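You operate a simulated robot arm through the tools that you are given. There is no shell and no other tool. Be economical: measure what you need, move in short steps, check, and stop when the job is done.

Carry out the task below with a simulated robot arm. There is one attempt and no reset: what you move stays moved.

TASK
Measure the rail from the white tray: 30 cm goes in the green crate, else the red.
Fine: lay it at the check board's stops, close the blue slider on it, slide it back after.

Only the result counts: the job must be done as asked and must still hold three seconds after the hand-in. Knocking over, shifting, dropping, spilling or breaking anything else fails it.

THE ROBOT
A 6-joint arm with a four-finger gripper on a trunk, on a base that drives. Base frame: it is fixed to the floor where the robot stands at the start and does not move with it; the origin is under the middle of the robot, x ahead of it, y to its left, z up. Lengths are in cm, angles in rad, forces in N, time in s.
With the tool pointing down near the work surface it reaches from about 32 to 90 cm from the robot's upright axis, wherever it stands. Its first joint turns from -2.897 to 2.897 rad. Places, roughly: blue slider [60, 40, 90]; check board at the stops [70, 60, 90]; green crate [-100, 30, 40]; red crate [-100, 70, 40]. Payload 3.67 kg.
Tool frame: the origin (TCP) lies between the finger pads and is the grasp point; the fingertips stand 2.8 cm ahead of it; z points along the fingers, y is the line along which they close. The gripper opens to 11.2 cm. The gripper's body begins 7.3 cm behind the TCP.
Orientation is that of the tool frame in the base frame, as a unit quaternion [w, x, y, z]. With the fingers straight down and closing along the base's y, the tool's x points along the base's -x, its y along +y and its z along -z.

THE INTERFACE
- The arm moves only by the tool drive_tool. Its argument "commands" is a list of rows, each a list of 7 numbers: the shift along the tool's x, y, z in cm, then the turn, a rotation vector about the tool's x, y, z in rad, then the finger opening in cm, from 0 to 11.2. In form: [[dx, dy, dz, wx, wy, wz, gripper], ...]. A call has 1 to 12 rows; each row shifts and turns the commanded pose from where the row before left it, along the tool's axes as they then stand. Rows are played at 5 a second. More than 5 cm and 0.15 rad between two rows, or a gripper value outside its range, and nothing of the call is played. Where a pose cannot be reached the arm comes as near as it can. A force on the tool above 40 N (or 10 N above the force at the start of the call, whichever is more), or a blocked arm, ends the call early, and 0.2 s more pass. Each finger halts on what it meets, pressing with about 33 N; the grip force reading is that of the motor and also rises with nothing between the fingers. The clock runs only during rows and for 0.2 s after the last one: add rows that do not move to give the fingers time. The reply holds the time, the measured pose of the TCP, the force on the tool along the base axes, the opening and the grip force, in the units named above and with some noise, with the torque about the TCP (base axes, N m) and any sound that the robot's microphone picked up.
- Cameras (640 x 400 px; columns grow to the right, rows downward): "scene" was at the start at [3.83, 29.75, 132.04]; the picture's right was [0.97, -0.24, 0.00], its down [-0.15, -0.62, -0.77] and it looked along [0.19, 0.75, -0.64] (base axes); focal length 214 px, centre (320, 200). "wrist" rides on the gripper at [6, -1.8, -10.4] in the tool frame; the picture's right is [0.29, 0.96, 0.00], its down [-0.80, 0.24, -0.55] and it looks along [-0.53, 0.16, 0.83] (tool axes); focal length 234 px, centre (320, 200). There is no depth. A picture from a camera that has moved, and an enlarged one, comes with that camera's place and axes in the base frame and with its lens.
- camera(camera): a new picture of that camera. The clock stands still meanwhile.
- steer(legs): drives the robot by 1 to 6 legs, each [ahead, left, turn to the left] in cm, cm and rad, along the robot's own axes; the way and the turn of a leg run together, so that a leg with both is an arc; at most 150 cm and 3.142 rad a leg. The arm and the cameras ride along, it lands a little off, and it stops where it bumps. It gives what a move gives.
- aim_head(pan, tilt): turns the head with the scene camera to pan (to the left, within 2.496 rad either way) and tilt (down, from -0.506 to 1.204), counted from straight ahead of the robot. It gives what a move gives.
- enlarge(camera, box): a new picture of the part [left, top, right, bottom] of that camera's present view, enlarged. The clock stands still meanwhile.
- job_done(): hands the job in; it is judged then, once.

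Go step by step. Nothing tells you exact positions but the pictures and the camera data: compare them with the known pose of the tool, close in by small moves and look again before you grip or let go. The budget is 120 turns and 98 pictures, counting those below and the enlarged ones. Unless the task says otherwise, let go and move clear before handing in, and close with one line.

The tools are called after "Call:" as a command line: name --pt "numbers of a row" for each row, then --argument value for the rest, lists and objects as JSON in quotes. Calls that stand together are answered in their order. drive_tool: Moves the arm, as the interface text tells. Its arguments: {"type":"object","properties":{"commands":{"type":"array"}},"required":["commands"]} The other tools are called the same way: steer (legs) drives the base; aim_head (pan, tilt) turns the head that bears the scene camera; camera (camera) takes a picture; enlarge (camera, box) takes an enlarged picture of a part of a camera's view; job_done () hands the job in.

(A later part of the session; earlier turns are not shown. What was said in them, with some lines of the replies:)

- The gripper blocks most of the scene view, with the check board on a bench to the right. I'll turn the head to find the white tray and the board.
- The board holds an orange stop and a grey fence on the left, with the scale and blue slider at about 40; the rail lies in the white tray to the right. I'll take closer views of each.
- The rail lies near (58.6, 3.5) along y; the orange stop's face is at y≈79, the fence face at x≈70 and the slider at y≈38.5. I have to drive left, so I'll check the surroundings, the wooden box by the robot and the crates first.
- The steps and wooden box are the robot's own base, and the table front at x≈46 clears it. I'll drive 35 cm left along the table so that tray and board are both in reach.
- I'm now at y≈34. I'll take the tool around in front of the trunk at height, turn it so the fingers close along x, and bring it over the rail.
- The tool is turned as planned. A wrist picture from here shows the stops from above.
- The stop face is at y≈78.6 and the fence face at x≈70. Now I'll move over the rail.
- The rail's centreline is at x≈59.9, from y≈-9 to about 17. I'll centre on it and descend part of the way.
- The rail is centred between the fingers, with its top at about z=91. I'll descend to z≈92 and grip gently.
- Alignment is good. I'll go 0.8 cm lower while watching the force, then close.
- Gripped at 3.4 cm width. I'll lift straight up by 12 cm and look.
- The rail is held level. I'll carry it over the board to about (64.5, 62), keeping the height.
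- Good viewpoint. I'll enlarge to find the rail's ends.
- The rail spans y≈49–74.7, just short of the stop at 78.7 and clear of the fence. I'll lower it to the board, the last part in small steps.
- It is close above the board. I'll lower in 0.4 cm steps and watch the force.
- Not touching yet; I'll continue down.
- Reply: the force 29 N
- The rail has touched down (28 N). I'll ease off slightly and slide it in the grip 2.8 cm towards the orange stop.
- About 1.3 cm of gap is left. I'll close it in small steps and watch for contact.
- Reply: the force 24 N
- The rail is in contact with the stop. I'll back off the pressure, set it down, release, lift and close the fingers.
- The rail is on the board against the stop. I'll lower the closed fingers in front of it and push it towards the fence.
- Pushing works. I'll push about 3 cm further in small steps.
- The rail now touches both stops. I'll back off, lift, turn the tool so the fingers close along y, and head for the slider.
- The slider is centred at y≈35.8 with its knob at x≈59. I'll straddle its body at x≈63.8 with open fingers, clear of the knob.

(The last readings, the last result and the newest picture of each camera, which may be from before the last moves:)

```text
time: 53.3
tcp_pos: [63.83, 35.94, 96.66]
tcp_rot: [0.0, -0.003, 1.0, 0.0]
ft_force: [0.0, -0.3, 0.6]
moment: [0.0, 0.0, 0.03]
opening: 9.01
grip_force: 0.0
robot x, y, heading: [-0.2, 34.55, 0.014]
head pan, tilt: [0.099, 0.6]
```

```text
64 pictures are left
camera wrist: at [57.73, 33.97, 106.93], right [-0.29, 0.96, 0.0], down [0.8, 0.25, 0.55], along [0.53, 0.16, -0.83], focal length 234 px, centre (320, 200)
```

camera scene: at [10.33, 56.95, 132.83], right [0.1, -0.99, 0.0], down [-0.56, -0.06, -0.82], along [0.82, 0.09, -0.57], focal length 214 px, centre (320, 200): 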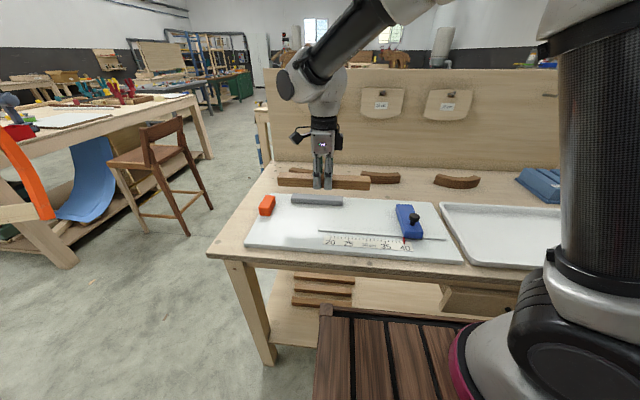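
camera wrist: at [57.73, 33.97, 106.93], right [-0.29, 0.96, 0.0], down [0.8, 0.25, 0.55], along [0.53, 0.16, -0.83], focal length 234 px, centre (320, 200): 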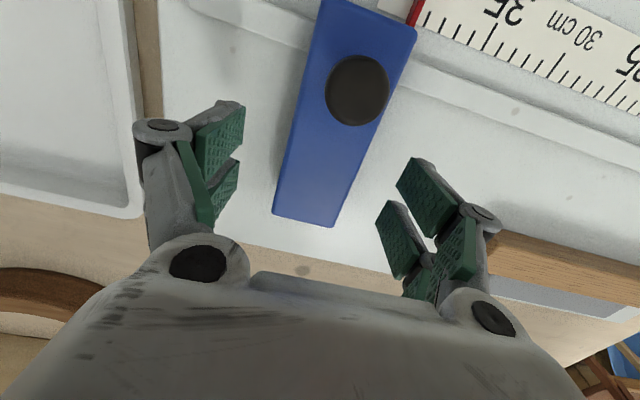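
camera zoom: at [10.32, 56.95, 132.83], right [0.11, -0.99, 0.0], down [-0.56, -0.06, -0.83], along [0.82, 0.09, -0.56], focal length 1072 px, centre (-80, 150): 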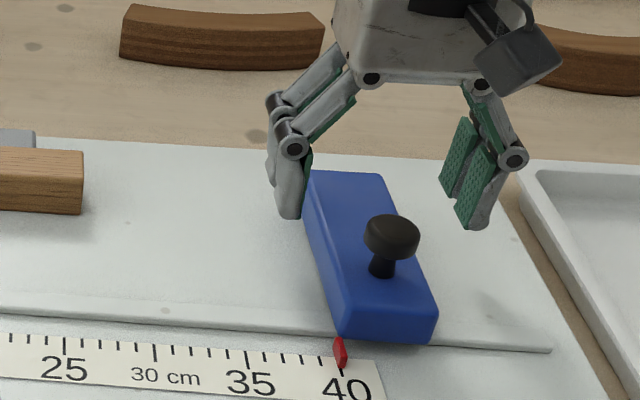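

Clear on both sides. I'll lower and push the slider towards the rail (+y), first part.

Call:
drive_tool --pt "0 0 1.5 0 0 0 9" --pt "0 0 1.3 0 0 0 9" --pt "0 1 0 0 0 0 9" --pt "0 1 0 0 0 0 9" --pt "0 1 0 0 0 0 9" --pt "0 1 0 0 0 0 9" --pt "0 0 0 0 0 0 9"

Call:
enlarge --camera "scene" --box '[304, 170, 464, 270]'

```text
time: 54.9
tcp_pos: [63.87, 40.01, 93.75]
tcp_rot: [-0.001, -0.003, 1.0, -0.001]
ft_force: [1.1, -1.5, 0.0]
moment: [0.0, -0.02, -0.01]
opening: 9.04
grip_force: 0.3
robot x, y, heading: [-0.22, 34.58, 0.006]
head pan, tilt: [0.099, 0.6]
```

```text
4.00 times, centred on (384, 220) of scene
camera zoom: at [10.33, 56.95, 132.83], right [0.11, -0.99, 0.0], down [-0.56, -0.06, -0.83], along [0.82, 0.09, -0.56], focal length 858 px, centre (64, 120)
```

zoom: 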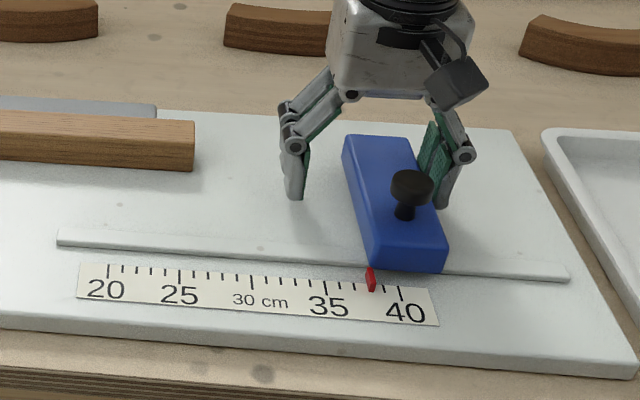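

The slider moves freely and the pointer now reads about 38. I'll push 10 cm further.

Call:
drive_tool --pt "0 1 0 0 0 0 9" --pt "0 1 0 0 0 0 9" --pt "0 1 0 0 0 0 9" --pt "0 1 0 0 0 0 9" --pt "0 1 0 0 0 0 9" --pt "0 1 0 0 0 0 9" --pt "0 1 0 0 0 0 9" --pt "0 1 0 0 0 0 9" --pt "0 1 0 0 0 0 9" --pt "0 1 0 0 0 0 9" --pt "0 0 0 0 0 0 9"

Call:
enlarge --camera "scene" --box '[272, 160, 432, 260]'

```text
time: 57.3
tcp_pos: [63.55, 50.06, 93.87]
tcp_rot: [0.001, -0.003, 1.0, 0.0]
ft_force: [0.3, 0.4, 0.2]
moment: [-0.01, 0.03, -0.03]
opening: 9.03
grip_force: 0.3
robot x, y, heading: [-0.08, 34.33, 0.01]
head pan, tilt: [0.099, 0.6]
```

```text
4.00 times, centred on (352, 210) of scene
camera zoom: at [10.33, 56.96, 132.83], right [0.11, -0.99, 0.0], down [-0.56, -0.06, -0.83], along [0.82, 0.09, -0.56], focal length 858 px, centre (192, 160)
```

zoom: 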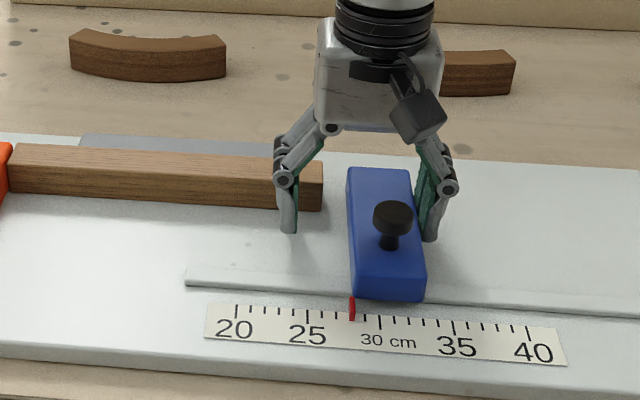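

The pointer reads about 28 and there is still a gap to the rail, so I'll close the rest in small steps.

Call:
drive_tool --pt "0 0.4 0 0 0 0 9" --pt "0 0.4 0 0 0 0 9" --pt "0 0.2 0 0 0 0 9" --pt "0 0.2 0 0 0 0 9" --pt "0 0 0 0 0 0 9"

Call:
enlarge --camera "scene" --box '[292, 180, 388, 240]'

```text
time: 58.5
tcp_pos: [63.67, 51.06, 93.69]
tcp_rot: [0.0, -0.004, 1.0, 0.0]
ft_force: [0.0, -0.9, 0.3]
moment: [-0.01, 0.03, -0.05]
opening: 9.07
grip_force: 0.7
robot x, y, heading: [-0.34, 34.59, 0.003]
head pan, tilt: [0.099, 0.6]
```

```text
6.67 times, centred on (340, 210) of scene
camera zoom: at [10.32, 56.95, 132.83], right [0.11, -0.99, 0.0], down [-0.56, -0.06, -0.83], along [0.82, 0.09, -0.56], focal length 1430 px, centre (187, 133)
```

zoom: 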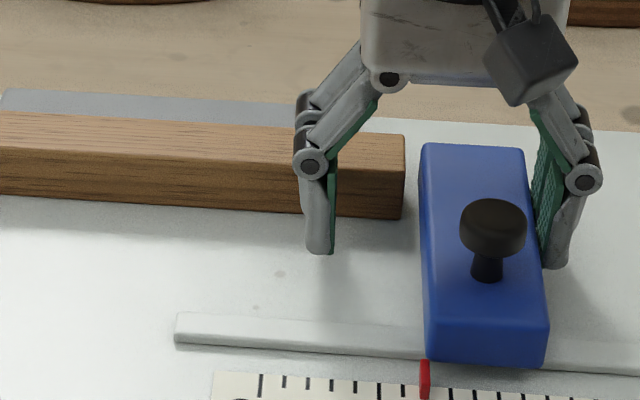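

Call:
drive_tool --pt "0 0.2 0 0 0 0 9" --pt "0 0.2 0 0 0 0 9" --pt "0 0 0 0 0 0 9"

Call:
drive_tool --pt "0 0.1 0 0 0 0 9" --pt "0 0.1 0 0 0 0 9" --pt "0 0 0 0 0 0 9"

Call:
drive_tool --pt "0 0.1 0 0 0 0 9" --pt "0 0.1 0 0 0 0 9" --pt "0 0 0 0 0 0 9"

Call:
enlarge --camera "scene" --box '[292, 180, 388, 240]'

```text
time: 59.3
tcp_pos: [63.65, 51.56, 93.74]
tcp_rot: [0.0, -0.004, 1.0, -0.001]
ft_force: [-0.2, -0.5, -0.7]
moment: [0.0, 0.01, -0.04]
opening: 9.04
grip_force: 0.0
robot x, y, heading: [-0.14, 34.42, 0.005]
head pan, tilt: [0.099, 0.6]
```

```text
time: 60.1
tcp_pos: [63.67, 51.74, 93.71]
tcp_rot: [0.0, -0.004, 1.0, 0.0]
ft_force: [0.1, -0.2, 0.2]
moment: [-0.04, 0.0, 0.01]
opening: 9.07
grip_force: 0.2
robot x, y, heading: [-0.09, 34.68, 0.009]
head pan, tilt: [0.099, 0.6]
```

```text
time: 60.9
tcp_pos: [63.76, 51.94, 93.65]
tcp_rot: [0.0, -0.004, 1.0, 0.0]
ft_force: [0.0, -1.6, 0.0]
moment: [0.0, 0.04, -0.06]
opening: 9.07
grip_force: 0.6
robot x, y, heading: [-0.24, 34.51, 0.007]
head pan, tilt: [0.099, 0.6]
```

```text
6.67 times, centred on (340, 210) of scene
camera zoom: at [10.32, 56.95, 132.83], right [0.11, -0.99, 0.0], down [-0.56, -0.06, -0.83], along [0.82, 0.09, -0.56], focal length 1430 px, centre (187, 133)
```

zoom: 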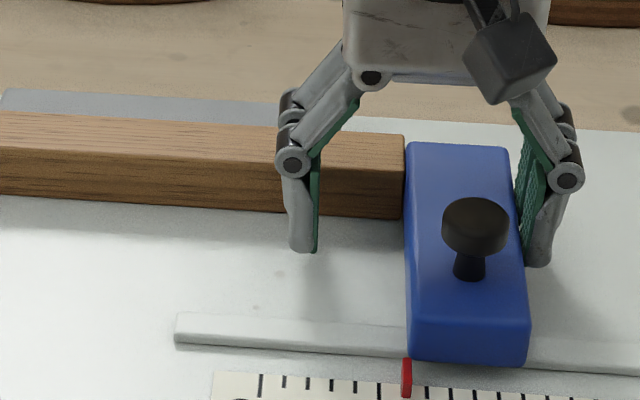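

Almost touching. A few more tiny steps until the force rises.

Call:
drive_tool --pt "0 0.1 0 0 0 0 9" --pt "0 0.1 0 0 0 0 9" --pt "0 0 0 0 0 0 9"

Call:
drive_tool --pt "0 0.1 0 0 0 0 9" --pt "0 0.05 0 0 0 0 9" --pt "0 0 0 0 0 0 9"

Call:
enlarge --camera "scene" --box '[292, 190, 388, 250]'

```text
time: 61.7
tcp_pos: [63.84, 52.16, 93.55]
tcp_rot: [-0.001, -0.004, 1.0, 0.0]
ft_force: [0.7, -5.6, -2.6]
moment: [-0.01, 0.07, -0.15]
opening: 9.26
grip_force: 2.5
robot x, y, heading: [-0.21, 34.34, 0.006]
head pan, tilt: [0.099, 0.6]
```

```text
time: 62.5
tcp_pos: [63.67, 52.29, 93.56]
tcp_rot: [0.0, -0.003, 1.0, -0.001]
ft_force: [1.4, -13.9, -5.0]
moment: [0.09, 0.1, -0.25]
opening: 9.51
grip_force: 4.6
robot x, y, heading: [0.07, 35.02, 0.006]
head pan, tilt: [0.099, 0.6]
```

```text
6.67 times, centred on (340, 220) of scene
camera zoom: at [10.35, 56.9, 132.83], right [0.11, -0.99, 0.0], down [-0.56, -0.06, -0.82], along [0.82, 0.09, -0.57], focal length 1430 px, centre (187, 67)
```

zoom: 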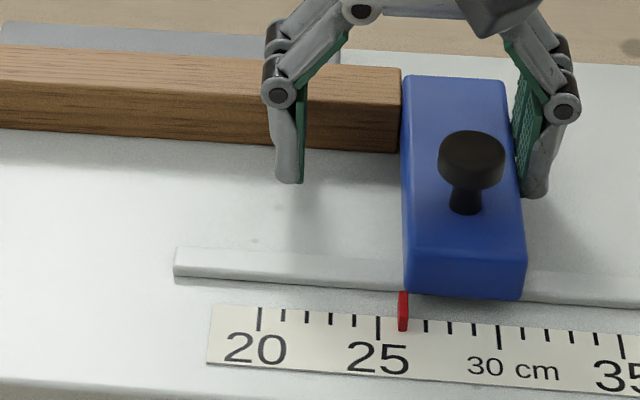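

The pointer reads 26, not 30, so the rail goes in the red crate. Now I'll slide the slider back with the left finger.

Call:
drive_tool --pt "0 -1 0 0 0 0 9" --pt "0 -1.3 0 0 0 0 9" --pt "0 -1.3 0 0 0 0 9" --pt "0 -1.2 0 0 0 0 9" --pt "0 -1.2 0 0 0 0 9" --pt "0 -1.2 0 0 0 0 9" --pt "0 -1.2 0 0 0 0 9" --pt "0 -1.2 0 0 0 0 9" --pt "0 -1.2 0 0 0 0 9" --pt "0 -1.2 0 0 0 0 9" --pt "0 -1.2 0 0 0 0 9" --pt "0 0 0 0 0 0 9"

Call:
enlarge --camera "scene" --box '[240, 140, 464, 280]'

```text
time: 65.1
tcp_pos: [63.83, 39.12, 93.66]
tcp_rot: [0.0, -0.003, 1.0, 0.0]
ft_force: [0.0, 0.7, 0.5]
moment: [0.03, -0.04, -0.02]
opening: 9.05
grip_force: 0.7
robot x, y, heading: [0.02, 34.89, 0.011]
head pan, tilt: [0.099, 0.6]
```

```text
2.86 times, centred on (352, 210) of scene
camera zoom: at [10.33, 56.96, 132.83], right [0.11, -0.99, 0.0], down [-0.56, -0.06, -0.83], along [0.82, 0.09, -0.56], focal length 613 px, centre (229, 171)
```

zoom: 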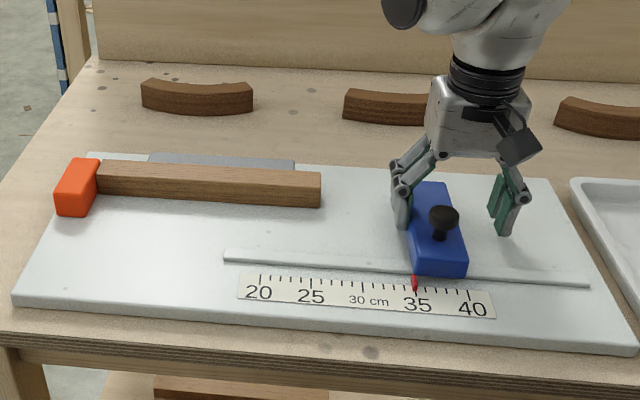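

The reading is about 34.8, so I'll push a further 5.1 cm.

Call:
drive_tool --pt "0 -1 0 0 0 0 9" --pt "0 -1 0 0 0 0 9" --pt "0 -1 0 0 0 0 9" --pt "0 -1 0 0 0 0 9" --pt "0 -0.7 0 0 0 0 9" --pt "0 -0.4 0 0 0 0 9" --pt "0 0 0 0 0 0 9"

Call:
enlarge --camera "scene" --box '[336, 190, 464, 270]'

```text
time: 66.7
tcp_pos: [63.81, 34.13, 93.78]
tcp_rot: [0.001, -0.003, 1.0, 0.0]
ft_force: [1.0, 0.6, -0.1]
moment: [0.04, -0.02, 0.02]
opening: 9.05
grip_force: 0.5
robot x, y, heading: [-0.31, 34.58, 0.007]
head pan, tilt: [0.099, 0.6]
```

```text
5.00 times, centred on (400, 230) of scene
camera zoom: at [10.33, 56.95, 132.83], right [0.11, -0.99, 0.0], down [-0.56, -0.06, -0.83], along [0.82, 0.09, -0.56], focal length 1072 px, centre (-80, 50)
```

zoom: 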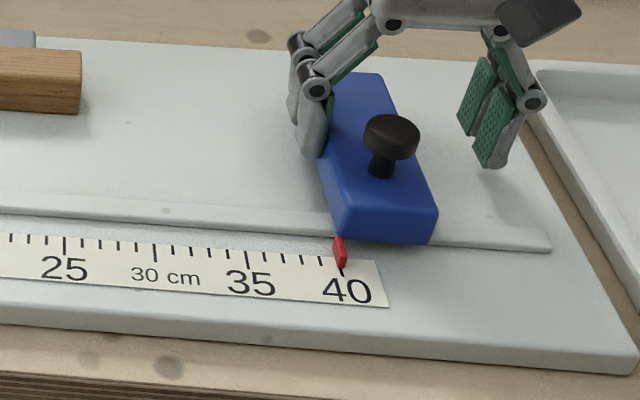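

The slider is back at 40. I'll unload, lift, turn the tool and go above the rail, whose centre is at about (68.2, 65.7).

Call:
drive_tool --pt "0 1.5 0 0 0 0 9" --pt "0 0 -3 0 0 0 9" --pt "0 0 -4.5 0 0 0 9" --pt "0 0 -4.5 0 0 0 9" --pt "0 4 0 0 0 0 8" --pt "0 4 0 0 0 0 7" --pt "0 4 0 0 0 0 6.5" --pt "0 4.5 0 0 0 0 6.5" --pt "0 4.5 0 0 0 0 6.5" --pt "0 4.5 0 0 0 0 6.5" --pt "0 4.5 0 0 0 0 6.5" --pt "0 0 0 0 0 0 6.5"

Call:
drive_tool --pt "0 0 0 0 0 0.1428 6.5" --pt "0 0 0 0 0 0.1428 6.5" --pt "0 0 0 0 0 0.1428 6.5" --pt "0 0 0 0 0 0.1428 6.5" --pt "0 0 0 0 0 0.1428 6.5" --pt "0 0 0 0 0 0.1428 6.5" --pt "0 0 0 0 0 0.1428 6.5" --pt "0 0 0 0 0 0.1428 6.5" --pt "0 0 0 0 0 0.1428 6.5" --pt "0 0 0 0 0 0.1428 6.5" --pt "0 0 0 0 0 0.1428 6.5" --pt "0 0 0 0 0 0 6.5"

Call:
camera --camera "wrist"

```text
time: 69.3
tcp_pos: [63.49, 65.29, 105.78]
tcp_rot: [0.0, -0.003, 1.0, -0.001]
ft_force: [0.0, 0.1, -0.1]
moment: [0.05, 0.03, 0.01]
opening: 6.52
grip_force: 0.0
robot x, y, heading: [0.19, 34.72, 0.008]
head pan, tilt: [0.099, 0.6]
```

```text
time: 71.9
tcp_pos: [63.65, 65.38, 105.73]
tcp_rot: [0.0, 0.705, 0.709, 0.0]
ft_force: [0.1, 0.5, 0.3]
moment: [-0.03, -0.01, 0.0]
opening: 6.47
grip_force: 0.0
robot x, y, heading: [0.16, 34.36, 0.007]
head pan, tilt: [0.099, 0.6]
```

```text
56 pictures are left
camera wrist: at [61.65, 71.43, 116.1], right [0.96, 0.29, 0.0], down [0.24, -0.8, 0.55], along [0.16, -0.53, -0.83], focal length 234 px, centre (320, 200)
```

wrist: 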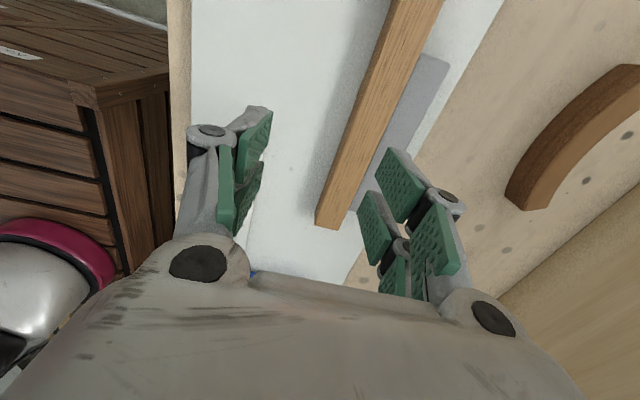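

The rail centre is at x≈68.1. I'll move over it and descend so only the tips pass the rail's top, above the fence.

Call:
drive_tool --pt "0 4.4 0 0 0 0 6.5" --pt "0 0 4 0 0 0 6.5" --pt "0 0 3.5 0 0 0 6.5" --pt "0 0 0 0 0 0 6.5"

Call:
camera --camera "wrist"

Call:
enlarge --camera "scene" --box '[240, 150, 368, 230]'

```text
time: 72.9
tcp_pos: [67.85, 65.57, 98.15]
tcp_rot: [0.0, 0.705, 0.71, 0.0]
ft_force: [0.1, -0.1, 0.3]
moment: [0.0, 0.02, 0.02]
opening: 6.5
grip_force: 0.1
robot x, y, heading: [-0.33, 34.47, 0.007]
head pan, tilt: [0.099, 0.6]
```

```text
55 pictures are left
camera wrist: at [65.85, 71.5, 108.55], right [0.96, 0.29, 0.0], down [0.25, -0.8, 0.55], along [0.16, -0.53, -0.83], focal length 234 px, centre (320, 200)
```

wrist: 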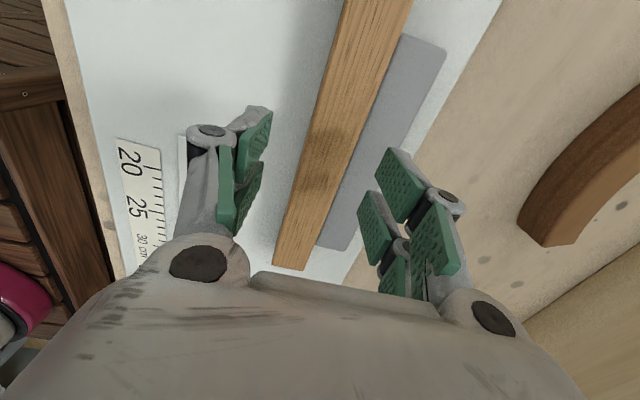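

```text
5.00 times, centred on (304, 190) of scene
camera zoom: at [10.33, 56.96, 132.83], right [0.11, -0.99, 0.0], down [-0.56, -0.06, -0.83], along [0.82, 0.09, -0.56], focal length 1072 px, centre (400, 250)
```

zoom: 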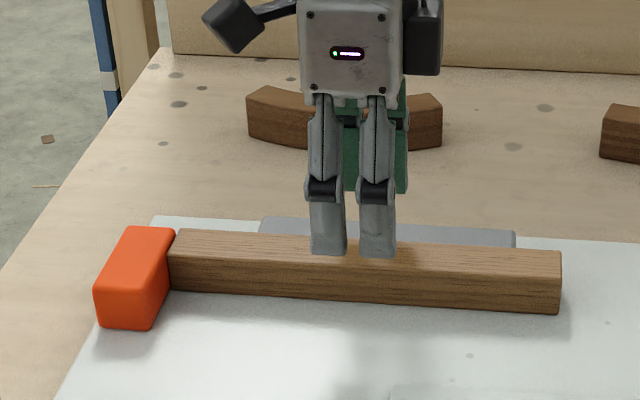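

Call:
drive_tool --pt "0 0.25 1.5 0 0 0 6.5" --pt "0 0 1 0 0 0 6.5" --pt "0 0 0.8 0 0 0 6.5" --pt "0 0 0 0 0 0 6.5"

Call:
enlarge --camera "scene" --box '[240, 150, 368, 230]'

```text
time: 73.9
tcp_pos: [68.2, 65.54, 94.99]
tcp_rot: [0.0, 0.705, 0.709, 0.0]
ft_force: [0.0, 0.7, -0.3]
moment: [0.0, 0.01, -0.01]
opening: 6.5
grip_force: 0.1
robot x, y, heading: [-0.22, 34.48, 0.011]
head pan, tilt: [0.099, 0.6]
```

```text
5.00 times, centred on (304, 190) of scene
camera zoom: at [10.33, 56.96, 132.83], right [0.11, -0.99, 0.0], down [-0.56, -0.06, -0.83], along [0.82, 0.09, -0.56], focal length 1072 px, centre (400, 250)
```

zoom: 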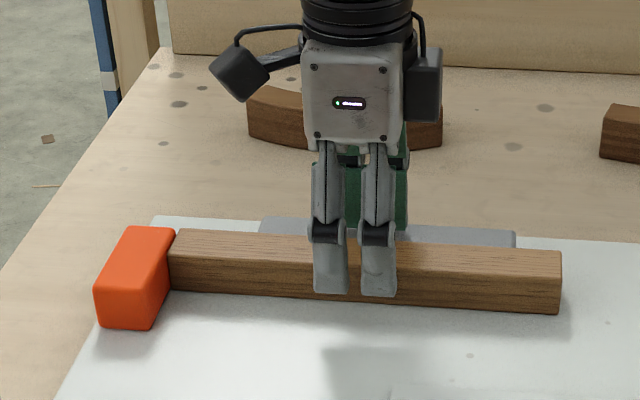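

The tips overlap the rail's top by about 1 cm. I'll close and lift slightly, moving away from the stops first.

Call:
drive_tool --pt "0 0 0 0 0 0 4.5" --pt "0 0 0 0 0 0 2.5" --pt "0 0 0 0 0 0 2" --pt "0 0 0 0 0 0 2"

Call:
drive_tool --pt "-0.5 -0.3 -0.3 0 0 0 2" --pt "-1 -1 -0.4 0 0 0 2" --pt "-1 -1.5 0 0 0 0 2" --pt "-1 -1.5 0 0 0 0 2" --pt "0 0 0 0 0 0 2"

Call:
enlarge --camera "scene" --box '[240, 150, 400, 250]'

```text
time: 74.9
tcp_pos: [68.23, 65.56, 94.98]
tcp_rot: [-0.001, 0.705, 0.71, 0.0]
ft_force: [0.0, 0.1, 2.0]
moment: [0.02, -0.05, -0.19]
opening: 3.38
grip_force: 33.0
robot x, y, heading: [-0.35, 34.46, 0.008]
head pan, tilt: [0.099, 0.6]
```

```text
time: 76.1
tcp_pos: [64.17, 61.93, 95.51]
tcp_rot: [0.001, 0.705, 0.709, 0.0]
ft_force: [0.2, 0.1, -1.7]
moment: [-0.05, -0.01, 0.02]
opening: 3.37
grip_force: 32.9
robot x, y, heading: [-0.02, 34.92, 0.007]
head pan, tilt: [0.099, 0.6]
```

```text
4.00 times, centred on (320, 200) of scene
camera zoom: at [10.33, 56.96, 132.83], right [0.11, -0.99, 0.0], down [-0.56, -0.06, -0.82], along [0.82, 0.09, -0.57], focal length 858 px, centre (320, 200)
```

zoom: 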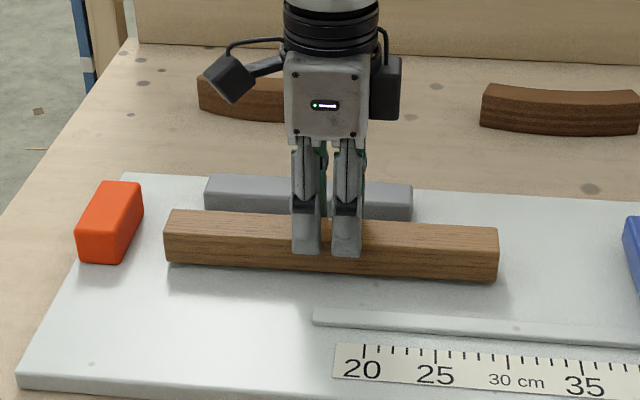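

The rail is clear of the fence. I'll set it down here and regrip deeper for transport.

Call:
drive_tool --pt "0 0 0.4 0 0 0 2" --pt "0 0 0.15 0 0 0 2" --pt "0 0 0 0 0 0 3.6" --pt "0 0 0 0 0 0 5.2" --pt "0 0 0.8 0 0 0 5.2" --pt "0 0 0.8 0 0 0 5.2" --pt "0 0 0 0 0 0 4" --pt "0 0 0 0 0 0 2" --pt "0 0 0 0 0 0 2" --pt "0 0 0 0 0 0 2"

Call:
drive_tool --pt "0 0 -1 0 0 0 2" --pt "0 0 -3 0 0 0 2" --pt "0 0 -4 0 0 0 2" --pt "0 0 -4 0 0 0 2" --pt "0 0 -4 0 0 0 2" --pt "0 0 -4 0 0 0 2" --pt "0 0 -4 0 0 0 2" --pt "0 0 0 0 0 0 2"

Call:
camera --camera "scene"

```text
time: 78.3
tcp_pos: [64.0, 61.95, 93.42]
tcp_rot: [0.0, 0.705, 0.71, 0.0]
ft_force: [0.6, -0.6, 0.3]
moment: [0.12, 0.01, -0.05]
opening: 3.36
grip_force: 33.0
robot x, y, heading: [-0.04, 34.9, 0.009]
head pan, tilt: [0.099, 0.6]
```

```text
time: 80.1
tcp_pos: [64.12, 62.06, 117.42]
tcp_rot: [-0.001, 0.704, 0.71, 0.0]
ft_force: [-0.3, 0.0, -3.3]
moment: [0.01, -0.02, -0.03]
opening: 3.37
grip_force: 33.6
robot x, y, heading: [-0.04, 34.27, 0.006]
head pan, tilt: [0.099, 0.6]
```

```text
51 pictures are left
camera scene: at [10.33, 56.96, 132.83], right [0.11, -0.99, 0.0], down [-0.56, -0.06, -0.82], along [0.82, 0.09, -0.57], focal length 214 px, centre (320, 200)
```

scene: 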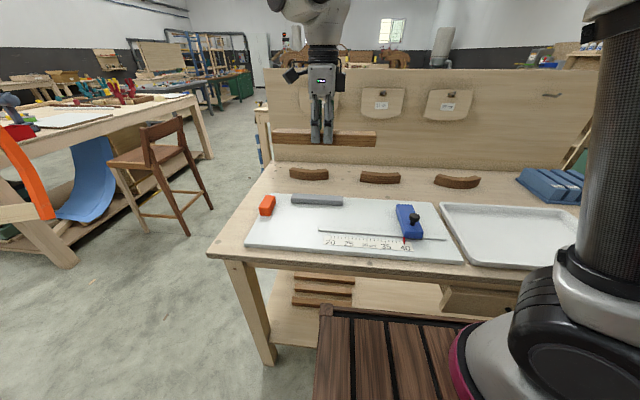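

The board is intact and the rail is held high. Before driving I need the robot's own footprint and the crate's rim, so I'll look down and back.

Call:
aim_head --pan -2.2 --tilt 1.1

Call:
camera --camera "scene"

Call:
aim_head --pan 2.49 --tilt 0.9

Call:
camera --camera "scene"

```text
time: 82.2
tcp_pos: [64.03, 62.01, 117.38]
tcp_rot: [-0.001, 0.705, 0.709, 0.0]
ft_force: [0.3, -0.3, -1.6]
moment: [0.02, 0.02, -0.02]
opening: 3.37
grip_force: 32.7
robot x, y, heading: [-0.04, 34.34, 0.008]
head pan, tilt: [-2.201, 1.1]
```

```text
50 pictures are left
camera scene: at [-2.14, 50.9, 128.97], right [-0.81, 0.58, 0.0], down [0.52, 0.72, -0.45], along [-0.27, -0.37, -0.89], focal length 214 px, centre (320, 200)
```

scene: 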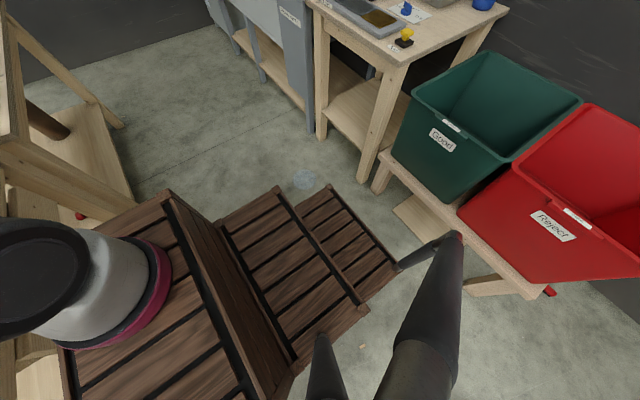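

```text
time: 86.0
tcp_pos: [64.1, 61.96, 117.31]
tcp_rot: [0.001, 0.705, 0.709, 0.0]
ft_force: [0.6, 0.0, -1.2]
moment: [-0.01, 0.01, 0.01]
opening: 3.36
grip_force: 33.4
robot x, y, heading: [-0.1, 34.88, 0.008]
head pan, tilt: [2.491, 0.901]
```

```text
49 pictures are left
camera scene: at [-4.49, 60.56, 130.35], right [0.6, 0.8, 0.0], down [0.63, -0.47, -0.62], along [-0.5, 0.37, -0.78], focal length 214 px, centre (320, 200)
```

scene: 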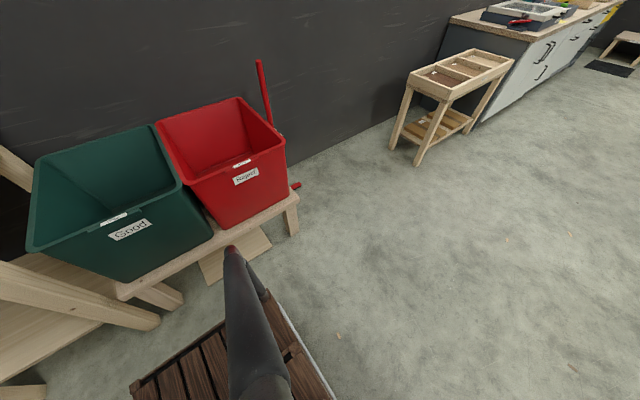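

The robot's base spans about x -41…+37 and ±25 sideways; the red crate's rim is about x -72…-125, y 57…93, z≈74. I'll back off from the table, shift left, then turn around in open floor.

Call:
steer --legs '[[-9, 0, 0], [0, 38, 0]]'

Call:
aim_head --pan 1.6 --tilt 0.4

Call:
camera --camera "scene"

```text
time: 89.1
tcp_pos: [55.35, 99.91, 117.38]
tcp_rot: [0.0, 0.708, 0.707, 0.0]
ft_force: [-0.8, -0.4, -2.2]
moment: [0.0, -0.02, -0.01]
opening: 3.38
grip_force: 33.1
robot x, y, heading: [-8.98, 72.46, -0.005]
head pan, tilt: [2.491, 0.901]
```

```text
time: 90.3
tcp_pos: [55.25, 99.81, 117.37]
tcp_rot: [-0.001, 0.707, 0.707, 0.0]
ft_force: [0.2, 1.4, -2.0]
moment: [0.0, -0.01, 0.03]
opening: 3.4
grip_force: 32.5
robot x, y, heading: [-9.21, 73.16, -0.007]
head pan, tilt: [1.6, 0.4]
```

```text
48 pictures are left
camera scene: at [-7.46, 103.65, 134.65], right [1.0, 0.03, 0.0], down [0.01, -0.39, -0.92], along [-0.03, 0.92, -0.39], focal length 214 px, centre (320, 200)
```

scene: 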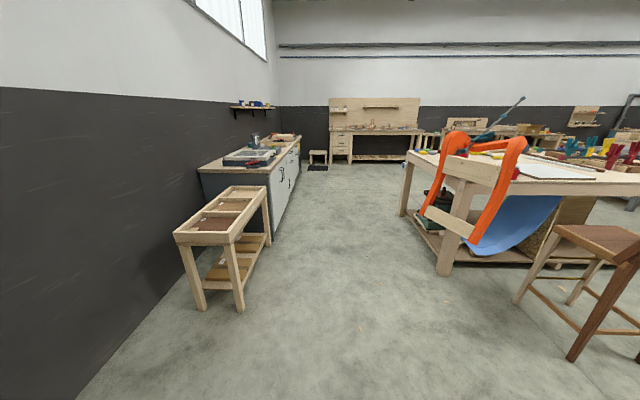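

The floor to the left is open and the arm carries the rail above everything near. I'll turn around.

Call:
steer --legs '[[0, 0, 1.57], [0, 0, 1.57]]'

Call:
aim_head --pan -0.15 --tilt 0.75

Call:
camera --camera "scene"

```text
time: 98.2
tcp_pos: [-74.27, 48.35, 117.35]
tcp_rot: [0.0, -0.693, 0.721, 0.0]
ft_force: [-0.5, 0.2, -1.5]
moment: [-0.01, -0.02, 0.0]
opening: 3.36
grip_force: 32.9
robot x, y, heading: [-9.19, 72.9, 3.099]
head pan, tilt: [1.6, 0.4]
```

```text
time: 100.0
tcp_pos: [-74.23, 48.43, 117.42]
tcp_rot: [0.001, -0.693, 0.721, 0.0]
ft_force: [-0.1, 0.5, -1.9]
moment: [0.01, 0.0, 0.0]
opening: 3.37
grip_force: 33.0
robot x, y, heading: [-8.9, 73.03, 3.1]
head pan, tilt: [-0.15, 0.75]
```

```text
47 pictures are left
camera scene: at [-20.26, 53.03, 131.54], right [0.19, 0.98, 0.0], down [0.67, -0.13, -0.73], along [-0.72, 0.14, -0.68], focal length 214 px, centre (320, 200)
```

scene: 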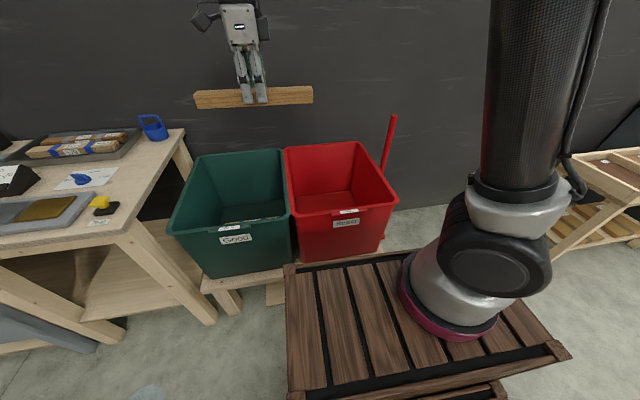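

The red crate is straight ahead, centre about (-102, 75), rim z≈72. I'll drive 20 cm ahead, then bring the rail over the crate.

Call:
steer --legs '[[20, 0, 0.04]]'

Call:
camera --camera "scene"

Call:
camera --camera "wrist"

```text
time: 101.6
tcp_pos: [-93.55, 46.09, 117.4]
tcp_rot: [0.0, 0.708, -0.706, 0.0]
ft_force: [-0.5, -0.6, -1.6]
moment: [0.02, 0.02, -0.02]
opening: 3.35
grip_force: 32.4
robot x, y, heading: [-29.47, 73.1, -3.136]
head pan, tilt: [-0.15, 0.75]
```

```text
46 pictures are left
camera scene: at [-39.66, 52.96, 131.54], right [0.15, 0.99, 0.0], down [0.67, -0.1, -0.73], along [-0.72, 0.11, -0.68], focal length 214 px, centre (320, 200)
```

scene: 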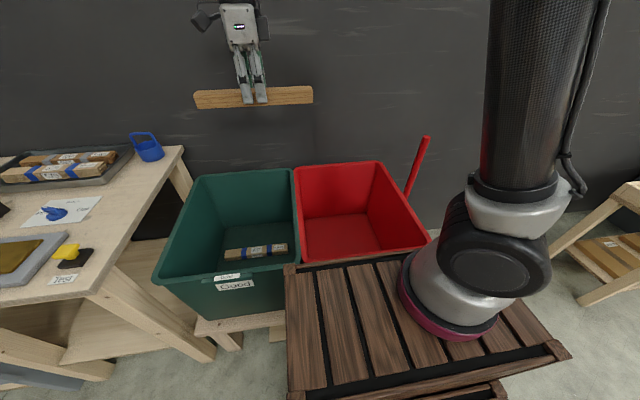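

```text
45 pictures are left
camera wrist: at [-91.81, 40.04, 127.78], right [-0.96, -0.29, 0.0], down [-0.24, 0.8, 0.55], along [-0.16, 0.53, -0.83], focal length 234 px, centre (320, 200)
```

wrist: 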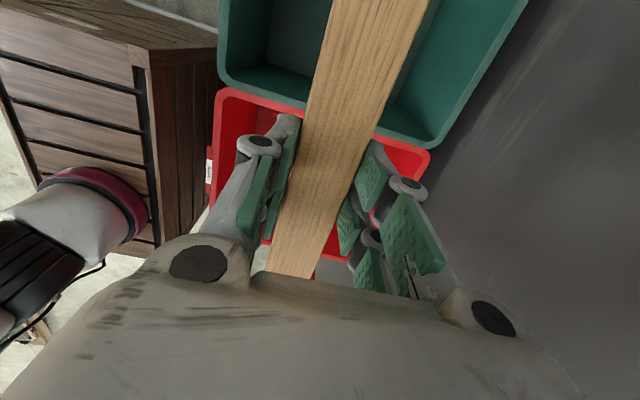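

The red crate's opening is about x -74…-125, y 54…96. I'll move the rail over its centre (-100, 75).

Call:
drive_tool --pt "-4.8 1.07 0 0 0 0 2" --pt "-4.8 1.07 0 0 0 0 2" --pt "-4.8 1.07 0 0 0 0 2" --pt "-4.8 1.07 0 0 0 0 2" --pt "-4.8 1.07 0 0 0 0 2" --pt "-4.8 1.07 0 0 0 0 2" --pt "0 0 4.5 0 0 0 2" --pt "0 0 4.5 0 0 0 2" --pt "0 0 4.5 0 0 0 2" --pt "0 0 4.5 0 0 0 2" --pt "0 0 4 0 0 0 2" --pt "0 0 0 0 0 0 2"

Call:
camera --camera "scene"

Call:
camera --camera "wrist"

```text
time: 104.2
tcp_pos: [-99.64, 74.77, 94.96]
tcp_rot: [0.0, 0.708, -0.706, 0.0]
ft_force: [0.0, -0.1, -1.5]
moment: [0.04, -0.01, 0.01]
opening: 3.36
grip_force: 33.0
robot x, y, heading: [-29.27, 73.16, -3.142]
head pan, tilt: [-0.15, 0.75]
```

```text
44 pictures are left
camera scene: at [-39.65, 52.97, 131.54], right [0.15, 0.99, 0.0], down [0.67, -0.1, -0.73], along [-0.72, 0.11, -0.68], focal length 214 px, centre (320, 200)
```

scene: 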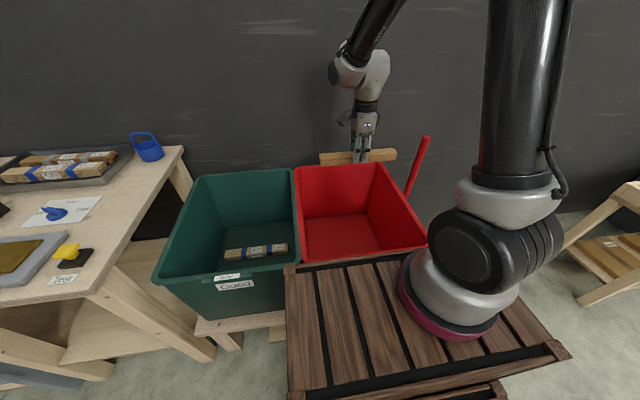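

```text
43 pictures are left
camera wrist: at [-98.02, 68.89, 105.43], right [-0.96, -0.29, 0.0], down [-0.24, 0.8, 0.55], along [-0.16, 0.53, -0.83], focal length 234 px, centre (320, 200)
```

wrist: 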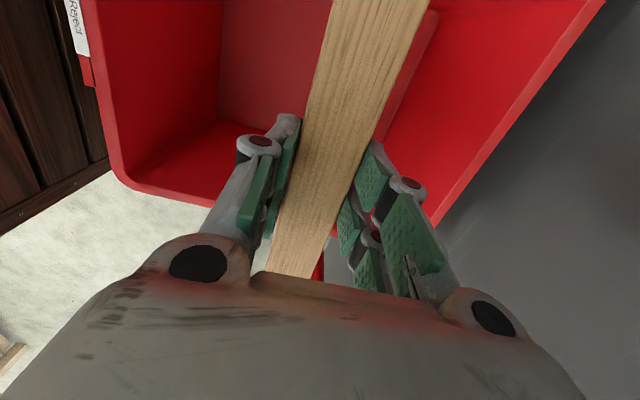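

Well centred. I'll lower into the crate.

Call:
drive_tool --pt "0 0 4 0 0 0 2" --pt "0 0 4 0 0 0 2" --pt "0 0 4 0 0 0 2" --pt "0 0 4 0 0 0 2" --pt "0 0 4 0 0 0 2" --pt "0 0 4 0 0 0 2" --pt "0 0 4 0 0 0 2" --pt "0 0 0 0 0 0 2"

Call:
camera --camera "scene"

Call:
camera --camera "wrist"

```text
time: 106.0
tcp_pos: [-100.24, 75.01, 67.47]
tcp_rot: [0.0, 0.708, -0.706, 0.0]
ft_force: [-0.3, -0.6, -2.7]
moment: [-0.01, -0.01, 0.01]
opening: 3.37
grip_force: 33.5
robot x, y, heading: [-29.61, 73.42, -3.134]
head pan, tilt: [-0.15, 0.75]
```

```text
42 pictures are left
camera scene: at [-39.66, 52.96, 131.54], right [0.15, 0.99, 0.0], down [0.67, -0.1, -0.73], along [-0.72, 0.11, -0.68], focal length 214 px, centre (320, 200)
```

scene: 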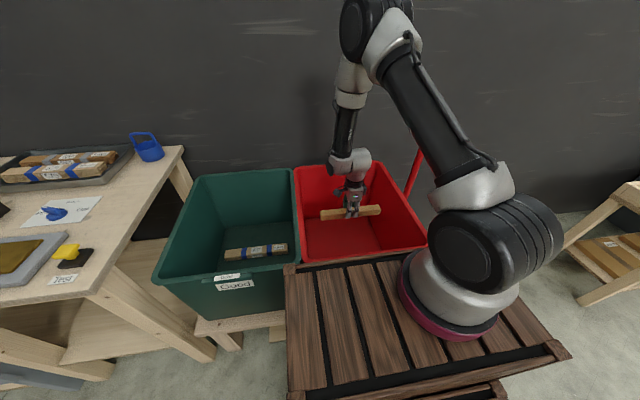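

```text
41 pictures are left
camera wrist: at [-98.53, 69.0, 77.78], right [-0.96, -0.29, 0.0], down [-0.24, 0.8, 0.55], along [-0.16, 0.53, -0.83], focal length 234 px, centre (320, 200)
```

wrist: 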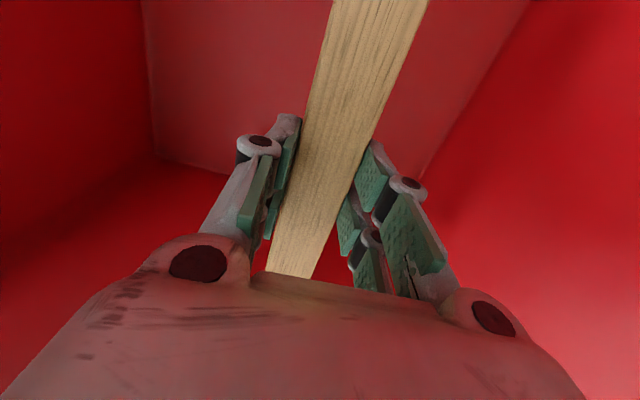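

There is room on all sides inside the crate. I'll continue down.

Call:
drive_tool --pt "0 0 3 0 0 0 2" --pt "0 0 3 0 0 0 2" --pt "0 0 3 0 0 0 2" --pt "0 0 3 0 0 0 2" --pt "0 0 3 0 0 0 2" --pt "0 0 0 0 0 0 2"

Call:
enlarge --camera "scene" --box '[280, 150, 440, 270]'

```text
time: 107.4
tcp_pos: [-100.21, 74.87, 52.33]
tcp_rot: [0.0, 0.708, -0.706, 0.0]
ft_force: [0.2, -0.8, -1.5]
moment: [0.0, -0.01, 0.01]
opening: 3.37
grip_force: 32.8
robot x, y, heading: [-28.93, 73.25, -3.139]
head pan, tilt: [-0.15, 0.75]
```

```text
3.33 times, centred on (360, 210) of scene
camera zoom: at [-39.66, 52.96, 131.54], right [0.15, 0.99, 0.0], down [0.67, -0.1, -0.73], along [-0.72, 0.11, -0.68], focal length 715 px, centre (187, 167)
```

zoom: 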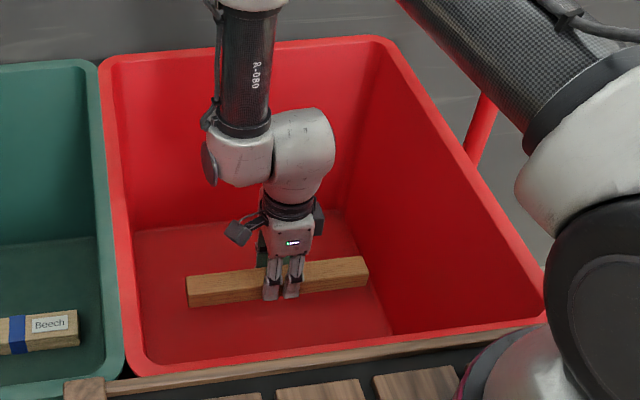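

Call:
drive_tool --pt "0 0 1.5 0 0 0 2" --pt "0 0 1.5 0 0 0 2" --pt "0 0 1 0 0 0 2" --pt "0 0 1 0 0 0 2" --pt "0 0 0 0 0 0 2"

Call:
enlarge --camera "scene" --box '[280, 150, 440, 270]'

```text
time: 108.6
tcp_pos: [-100.06, 74.83, 47.41]
tcp_rot: [0.001, 0.708, -0.706, 0.0]
ft_force: [1.2, 0.4, -1.6]
moment: [-0.01, -0.01, -0.02]
opening: 3.37
grip_force: 33.4
robot x, y, heading: [-29.47, 73.63, -3.143]
head pan, tilt: [-0.15, 0.75]
```

```text
3.33 times, centred on (360, 210) of scene
camera zoom: at [-39.66, 52.96, 131.54], right [0.15, 0.99, 0.0], down [0.67, -0.1, -0.73], along [-0.72, 0.11, -0.68], focal length 715 px, centre (187, 167)
```

zoom: 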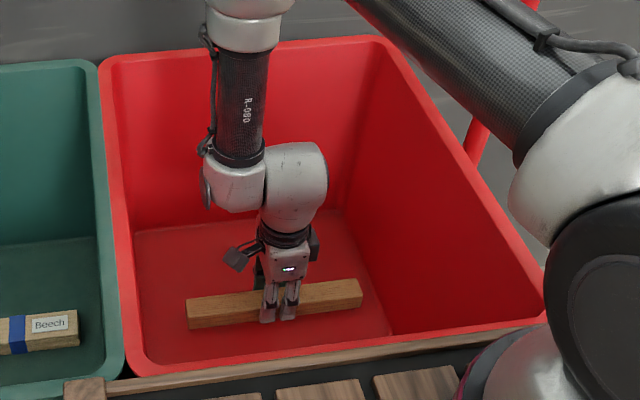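

Call:
drive_tool --pt "0 0 0.6 0 0 0 2" --pt "0 0 0.6 0 0 0 2" --pt "0 0 0.4 0 0 0 2" --pt "0 0 0.4 0 0 0 2" --pt "0 0 0 0 0 0 2"

Call:
drive_tool --pt "0 0 0.3 0 0 0 2" --pt "0 0 0.3 0 0 0 2" --pt "0 0 0.3 0 0 0 2" --pt "0 0 0 0 0 0 2"

Call:
enlarge --camera "scene" --box '[280, 150, 440, 270]'

```text
time: 109.8
tcp_pos: [-99.92, 74.96, 45.34]
tcp_rot: [0.0, 0.708, -0.706, 0.001]
ft_force: [-0.6, -0.5, -1.0]
moment: [-0.04, -0.02, 0.02]
opening: 3.35
grip_force: 33.2
robot x, y, heading: [-29.46, 73.14, -3.14]
head pan, tilt: [-0.15, 0.75]
```

```text
time: 110.8
tcp_pos: [-100.03, 74.92, 44.39]
tcp_rot: [0.0, 0.708, -0.706, 0.0]
ft_force: [0.1, -0.3, -0.7]
moment: [0.0, -0.02, -0.04]
opening: 3.38
grip_force: 32.7
robot x, y, heading: [-29.03, 73.22, -3.14]
head pan, tilt: [-0.15, 0.75]
```

```text
3.33 times, centred on (360, 210) of scene
camera zoom: at [-39.66, 52.96, 131.54], right [0.15, 0.99, 0.0], down [0.67, -0.1, -0.73], along [-0.72, 0.11, -0.68], focal length 715 px, centre (187, 167)
```

zoom: 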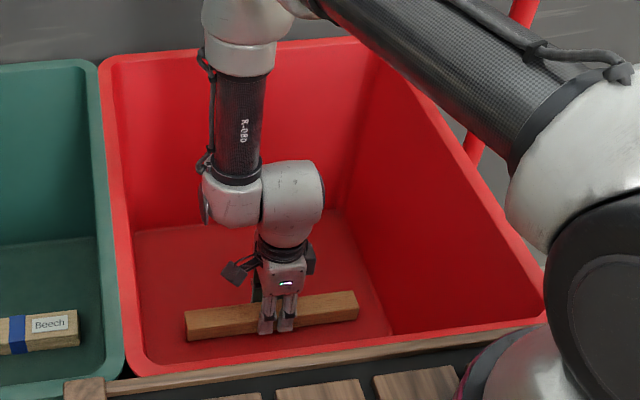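

Call:
drive_tool --pt "0 0 0.4 0 0 0 2" --pt "0 0 0.4 0 0 0 2" --pt "0 0 0.4 0 0 0 2" --pt "0 0 0.3 0 0 0 2" --pt "0 0 0 0 0 0 2"

Call:
drive_tool --pt "0 0 0.3 0 0 0 2" --pt "0 0 0.3 0 0 0 2" --pt "0 0 0.3 0 0 0 2" --pt "0 0 0.3 0 0 0 2" --pt "0 0 0 0 0 0 2"

Call:
enlarge --camera "scene" --box '[280, 150, 440, 270]'

```text
time: 112.0
tcp_pos: [-100.1, 74.83, 43.12]
tcp_rot: [0.0, 0.708, -0.706, 0.0]
ft_force: [-0.2, 1.4, 7.4]
moment: [0.1, -0.09, 0.04]
opening: 3.34
grip_force: 32.8
robot x, y, heading: [-29.34, 72.86, -3.136]
head pan, tilt: [-0.15, 0.75]
```

```text
time: 112.9
tcp_pos: [-100.11, 74.92, 42.18]
tcp_rot: [0.001, 0.708, -0.706, -0.001]
ft_force: [4.5, 0.4, 22.1]
moment: [0.16, -0.19, 0.09]
opening: 3.37
grip_force: 32.7
robot x, y, heading: [-29.33, 73.2, -3.138]
head pan, tilt: [-0.15, 0.75]
stopped in row 4: the force on the tool passed its limit at 49 N (the readings are from after the stop); the commanded pose is now the measured one
```

```text
3.33 times, centred on (360, 210) of scene
camera zoom: at [-39.58, 52.96, 131.55], right [0.15, 0.99, 0.0], down [0.67, -0.1, -0.73], along [-0.72, 0.11, -0.68], focal length 715 px, centre (187, 167)
```

zoom: 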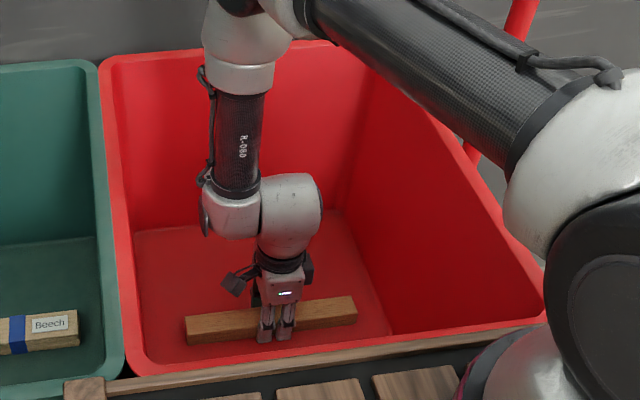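

The rail is on the crate floor. I'll ease the pressure, open, and rise straight out.

Call:
drive_tool --pt "0 0 -0.3 0 0 0 2" --pt "0 0 0 0 0 0 3.8" --pt "0 0 0 0 0 0 6" --pt "0 0 -1.5 0 0 0 6" --pt "0 0 -3 0 0 0 6" --pt "0 0 -4 0 0 0 6" --pt "0 0 -4 0 0 0 6" --pt "0 0 -4 0 0 0 6" --pt "0 0 -4 0 0 0 6" --pt "0 0 -4 0 0 0 6" --pt "0 0 -4 0 0 0 6" --pt "0 0 -4 0 0 0 6"

Call:
drive_tool --pt "0 0 -4.5 0 0 0 6" --pt "0 0 -4.5 0 0 0 6" --pt "0 0 -4.5 0 0 0 6" --pt "0 0 -4.5 0 0 0 6" --pt "0 0 -4.5 0 0 0 6" --pt "0 0 -4.5 0 0 0 6" --pt "0 0 -4.5 0 0 0 6" --pt "0 0 0 0 0 0 6"

Call:
camera --camera "scene"

```text
time: 115.5
tcp_pos: [-100.06, 74.9, 74.77]
tcp_rot: [0.0, 0.708, -0.706, 0.0]
ft_force: [-0.6, 0.3, -0.3]
moment: [-0.06, -0.03, -0.01]
opening: 6.01
grip_force: 0.1
robot x, y, heading: [-29.25, 73.92, -3.136]
head pan, tilt: [-0.15, 0.75]
```

```text
time: 117.3
tcp_pos: [-100.27, 74.98, 106.64]
tcp_rot: [0.0, 0.708, -0.706, -0.001]
ft_force: [-1.1, 0.1, -0.3]
moment: [-0.03, 0.0, 0.0]
opening: 6.03
grip_force: 0.2
robot x, y, heading: [-28.94, 73.3, -3.138]
head pan, tilt: [-0.15, 0.75]
```

```text
36 pictures are left
camera scene: at [-39.66, 52.96, 131.54], right [0.15, 0.99, 0.0], down [0.67, -0.1, -0.73], along [-0.72, 0.11, -0.68], focal length 214 px, centre (320, 200)
```

scene: 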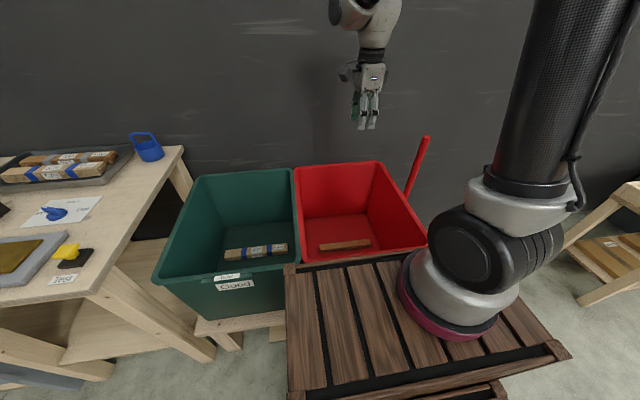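

The rail lies flat in the red crate, the slider was last seen back at 40 after the measurement, and the gripper is clear. I'm handing the job in.

Call:
job_done

```text
The job is handed in.
```

The rail measured about 26 cm at the stops, not 30, so it's in the red crate, and the blue slider is back at 40.
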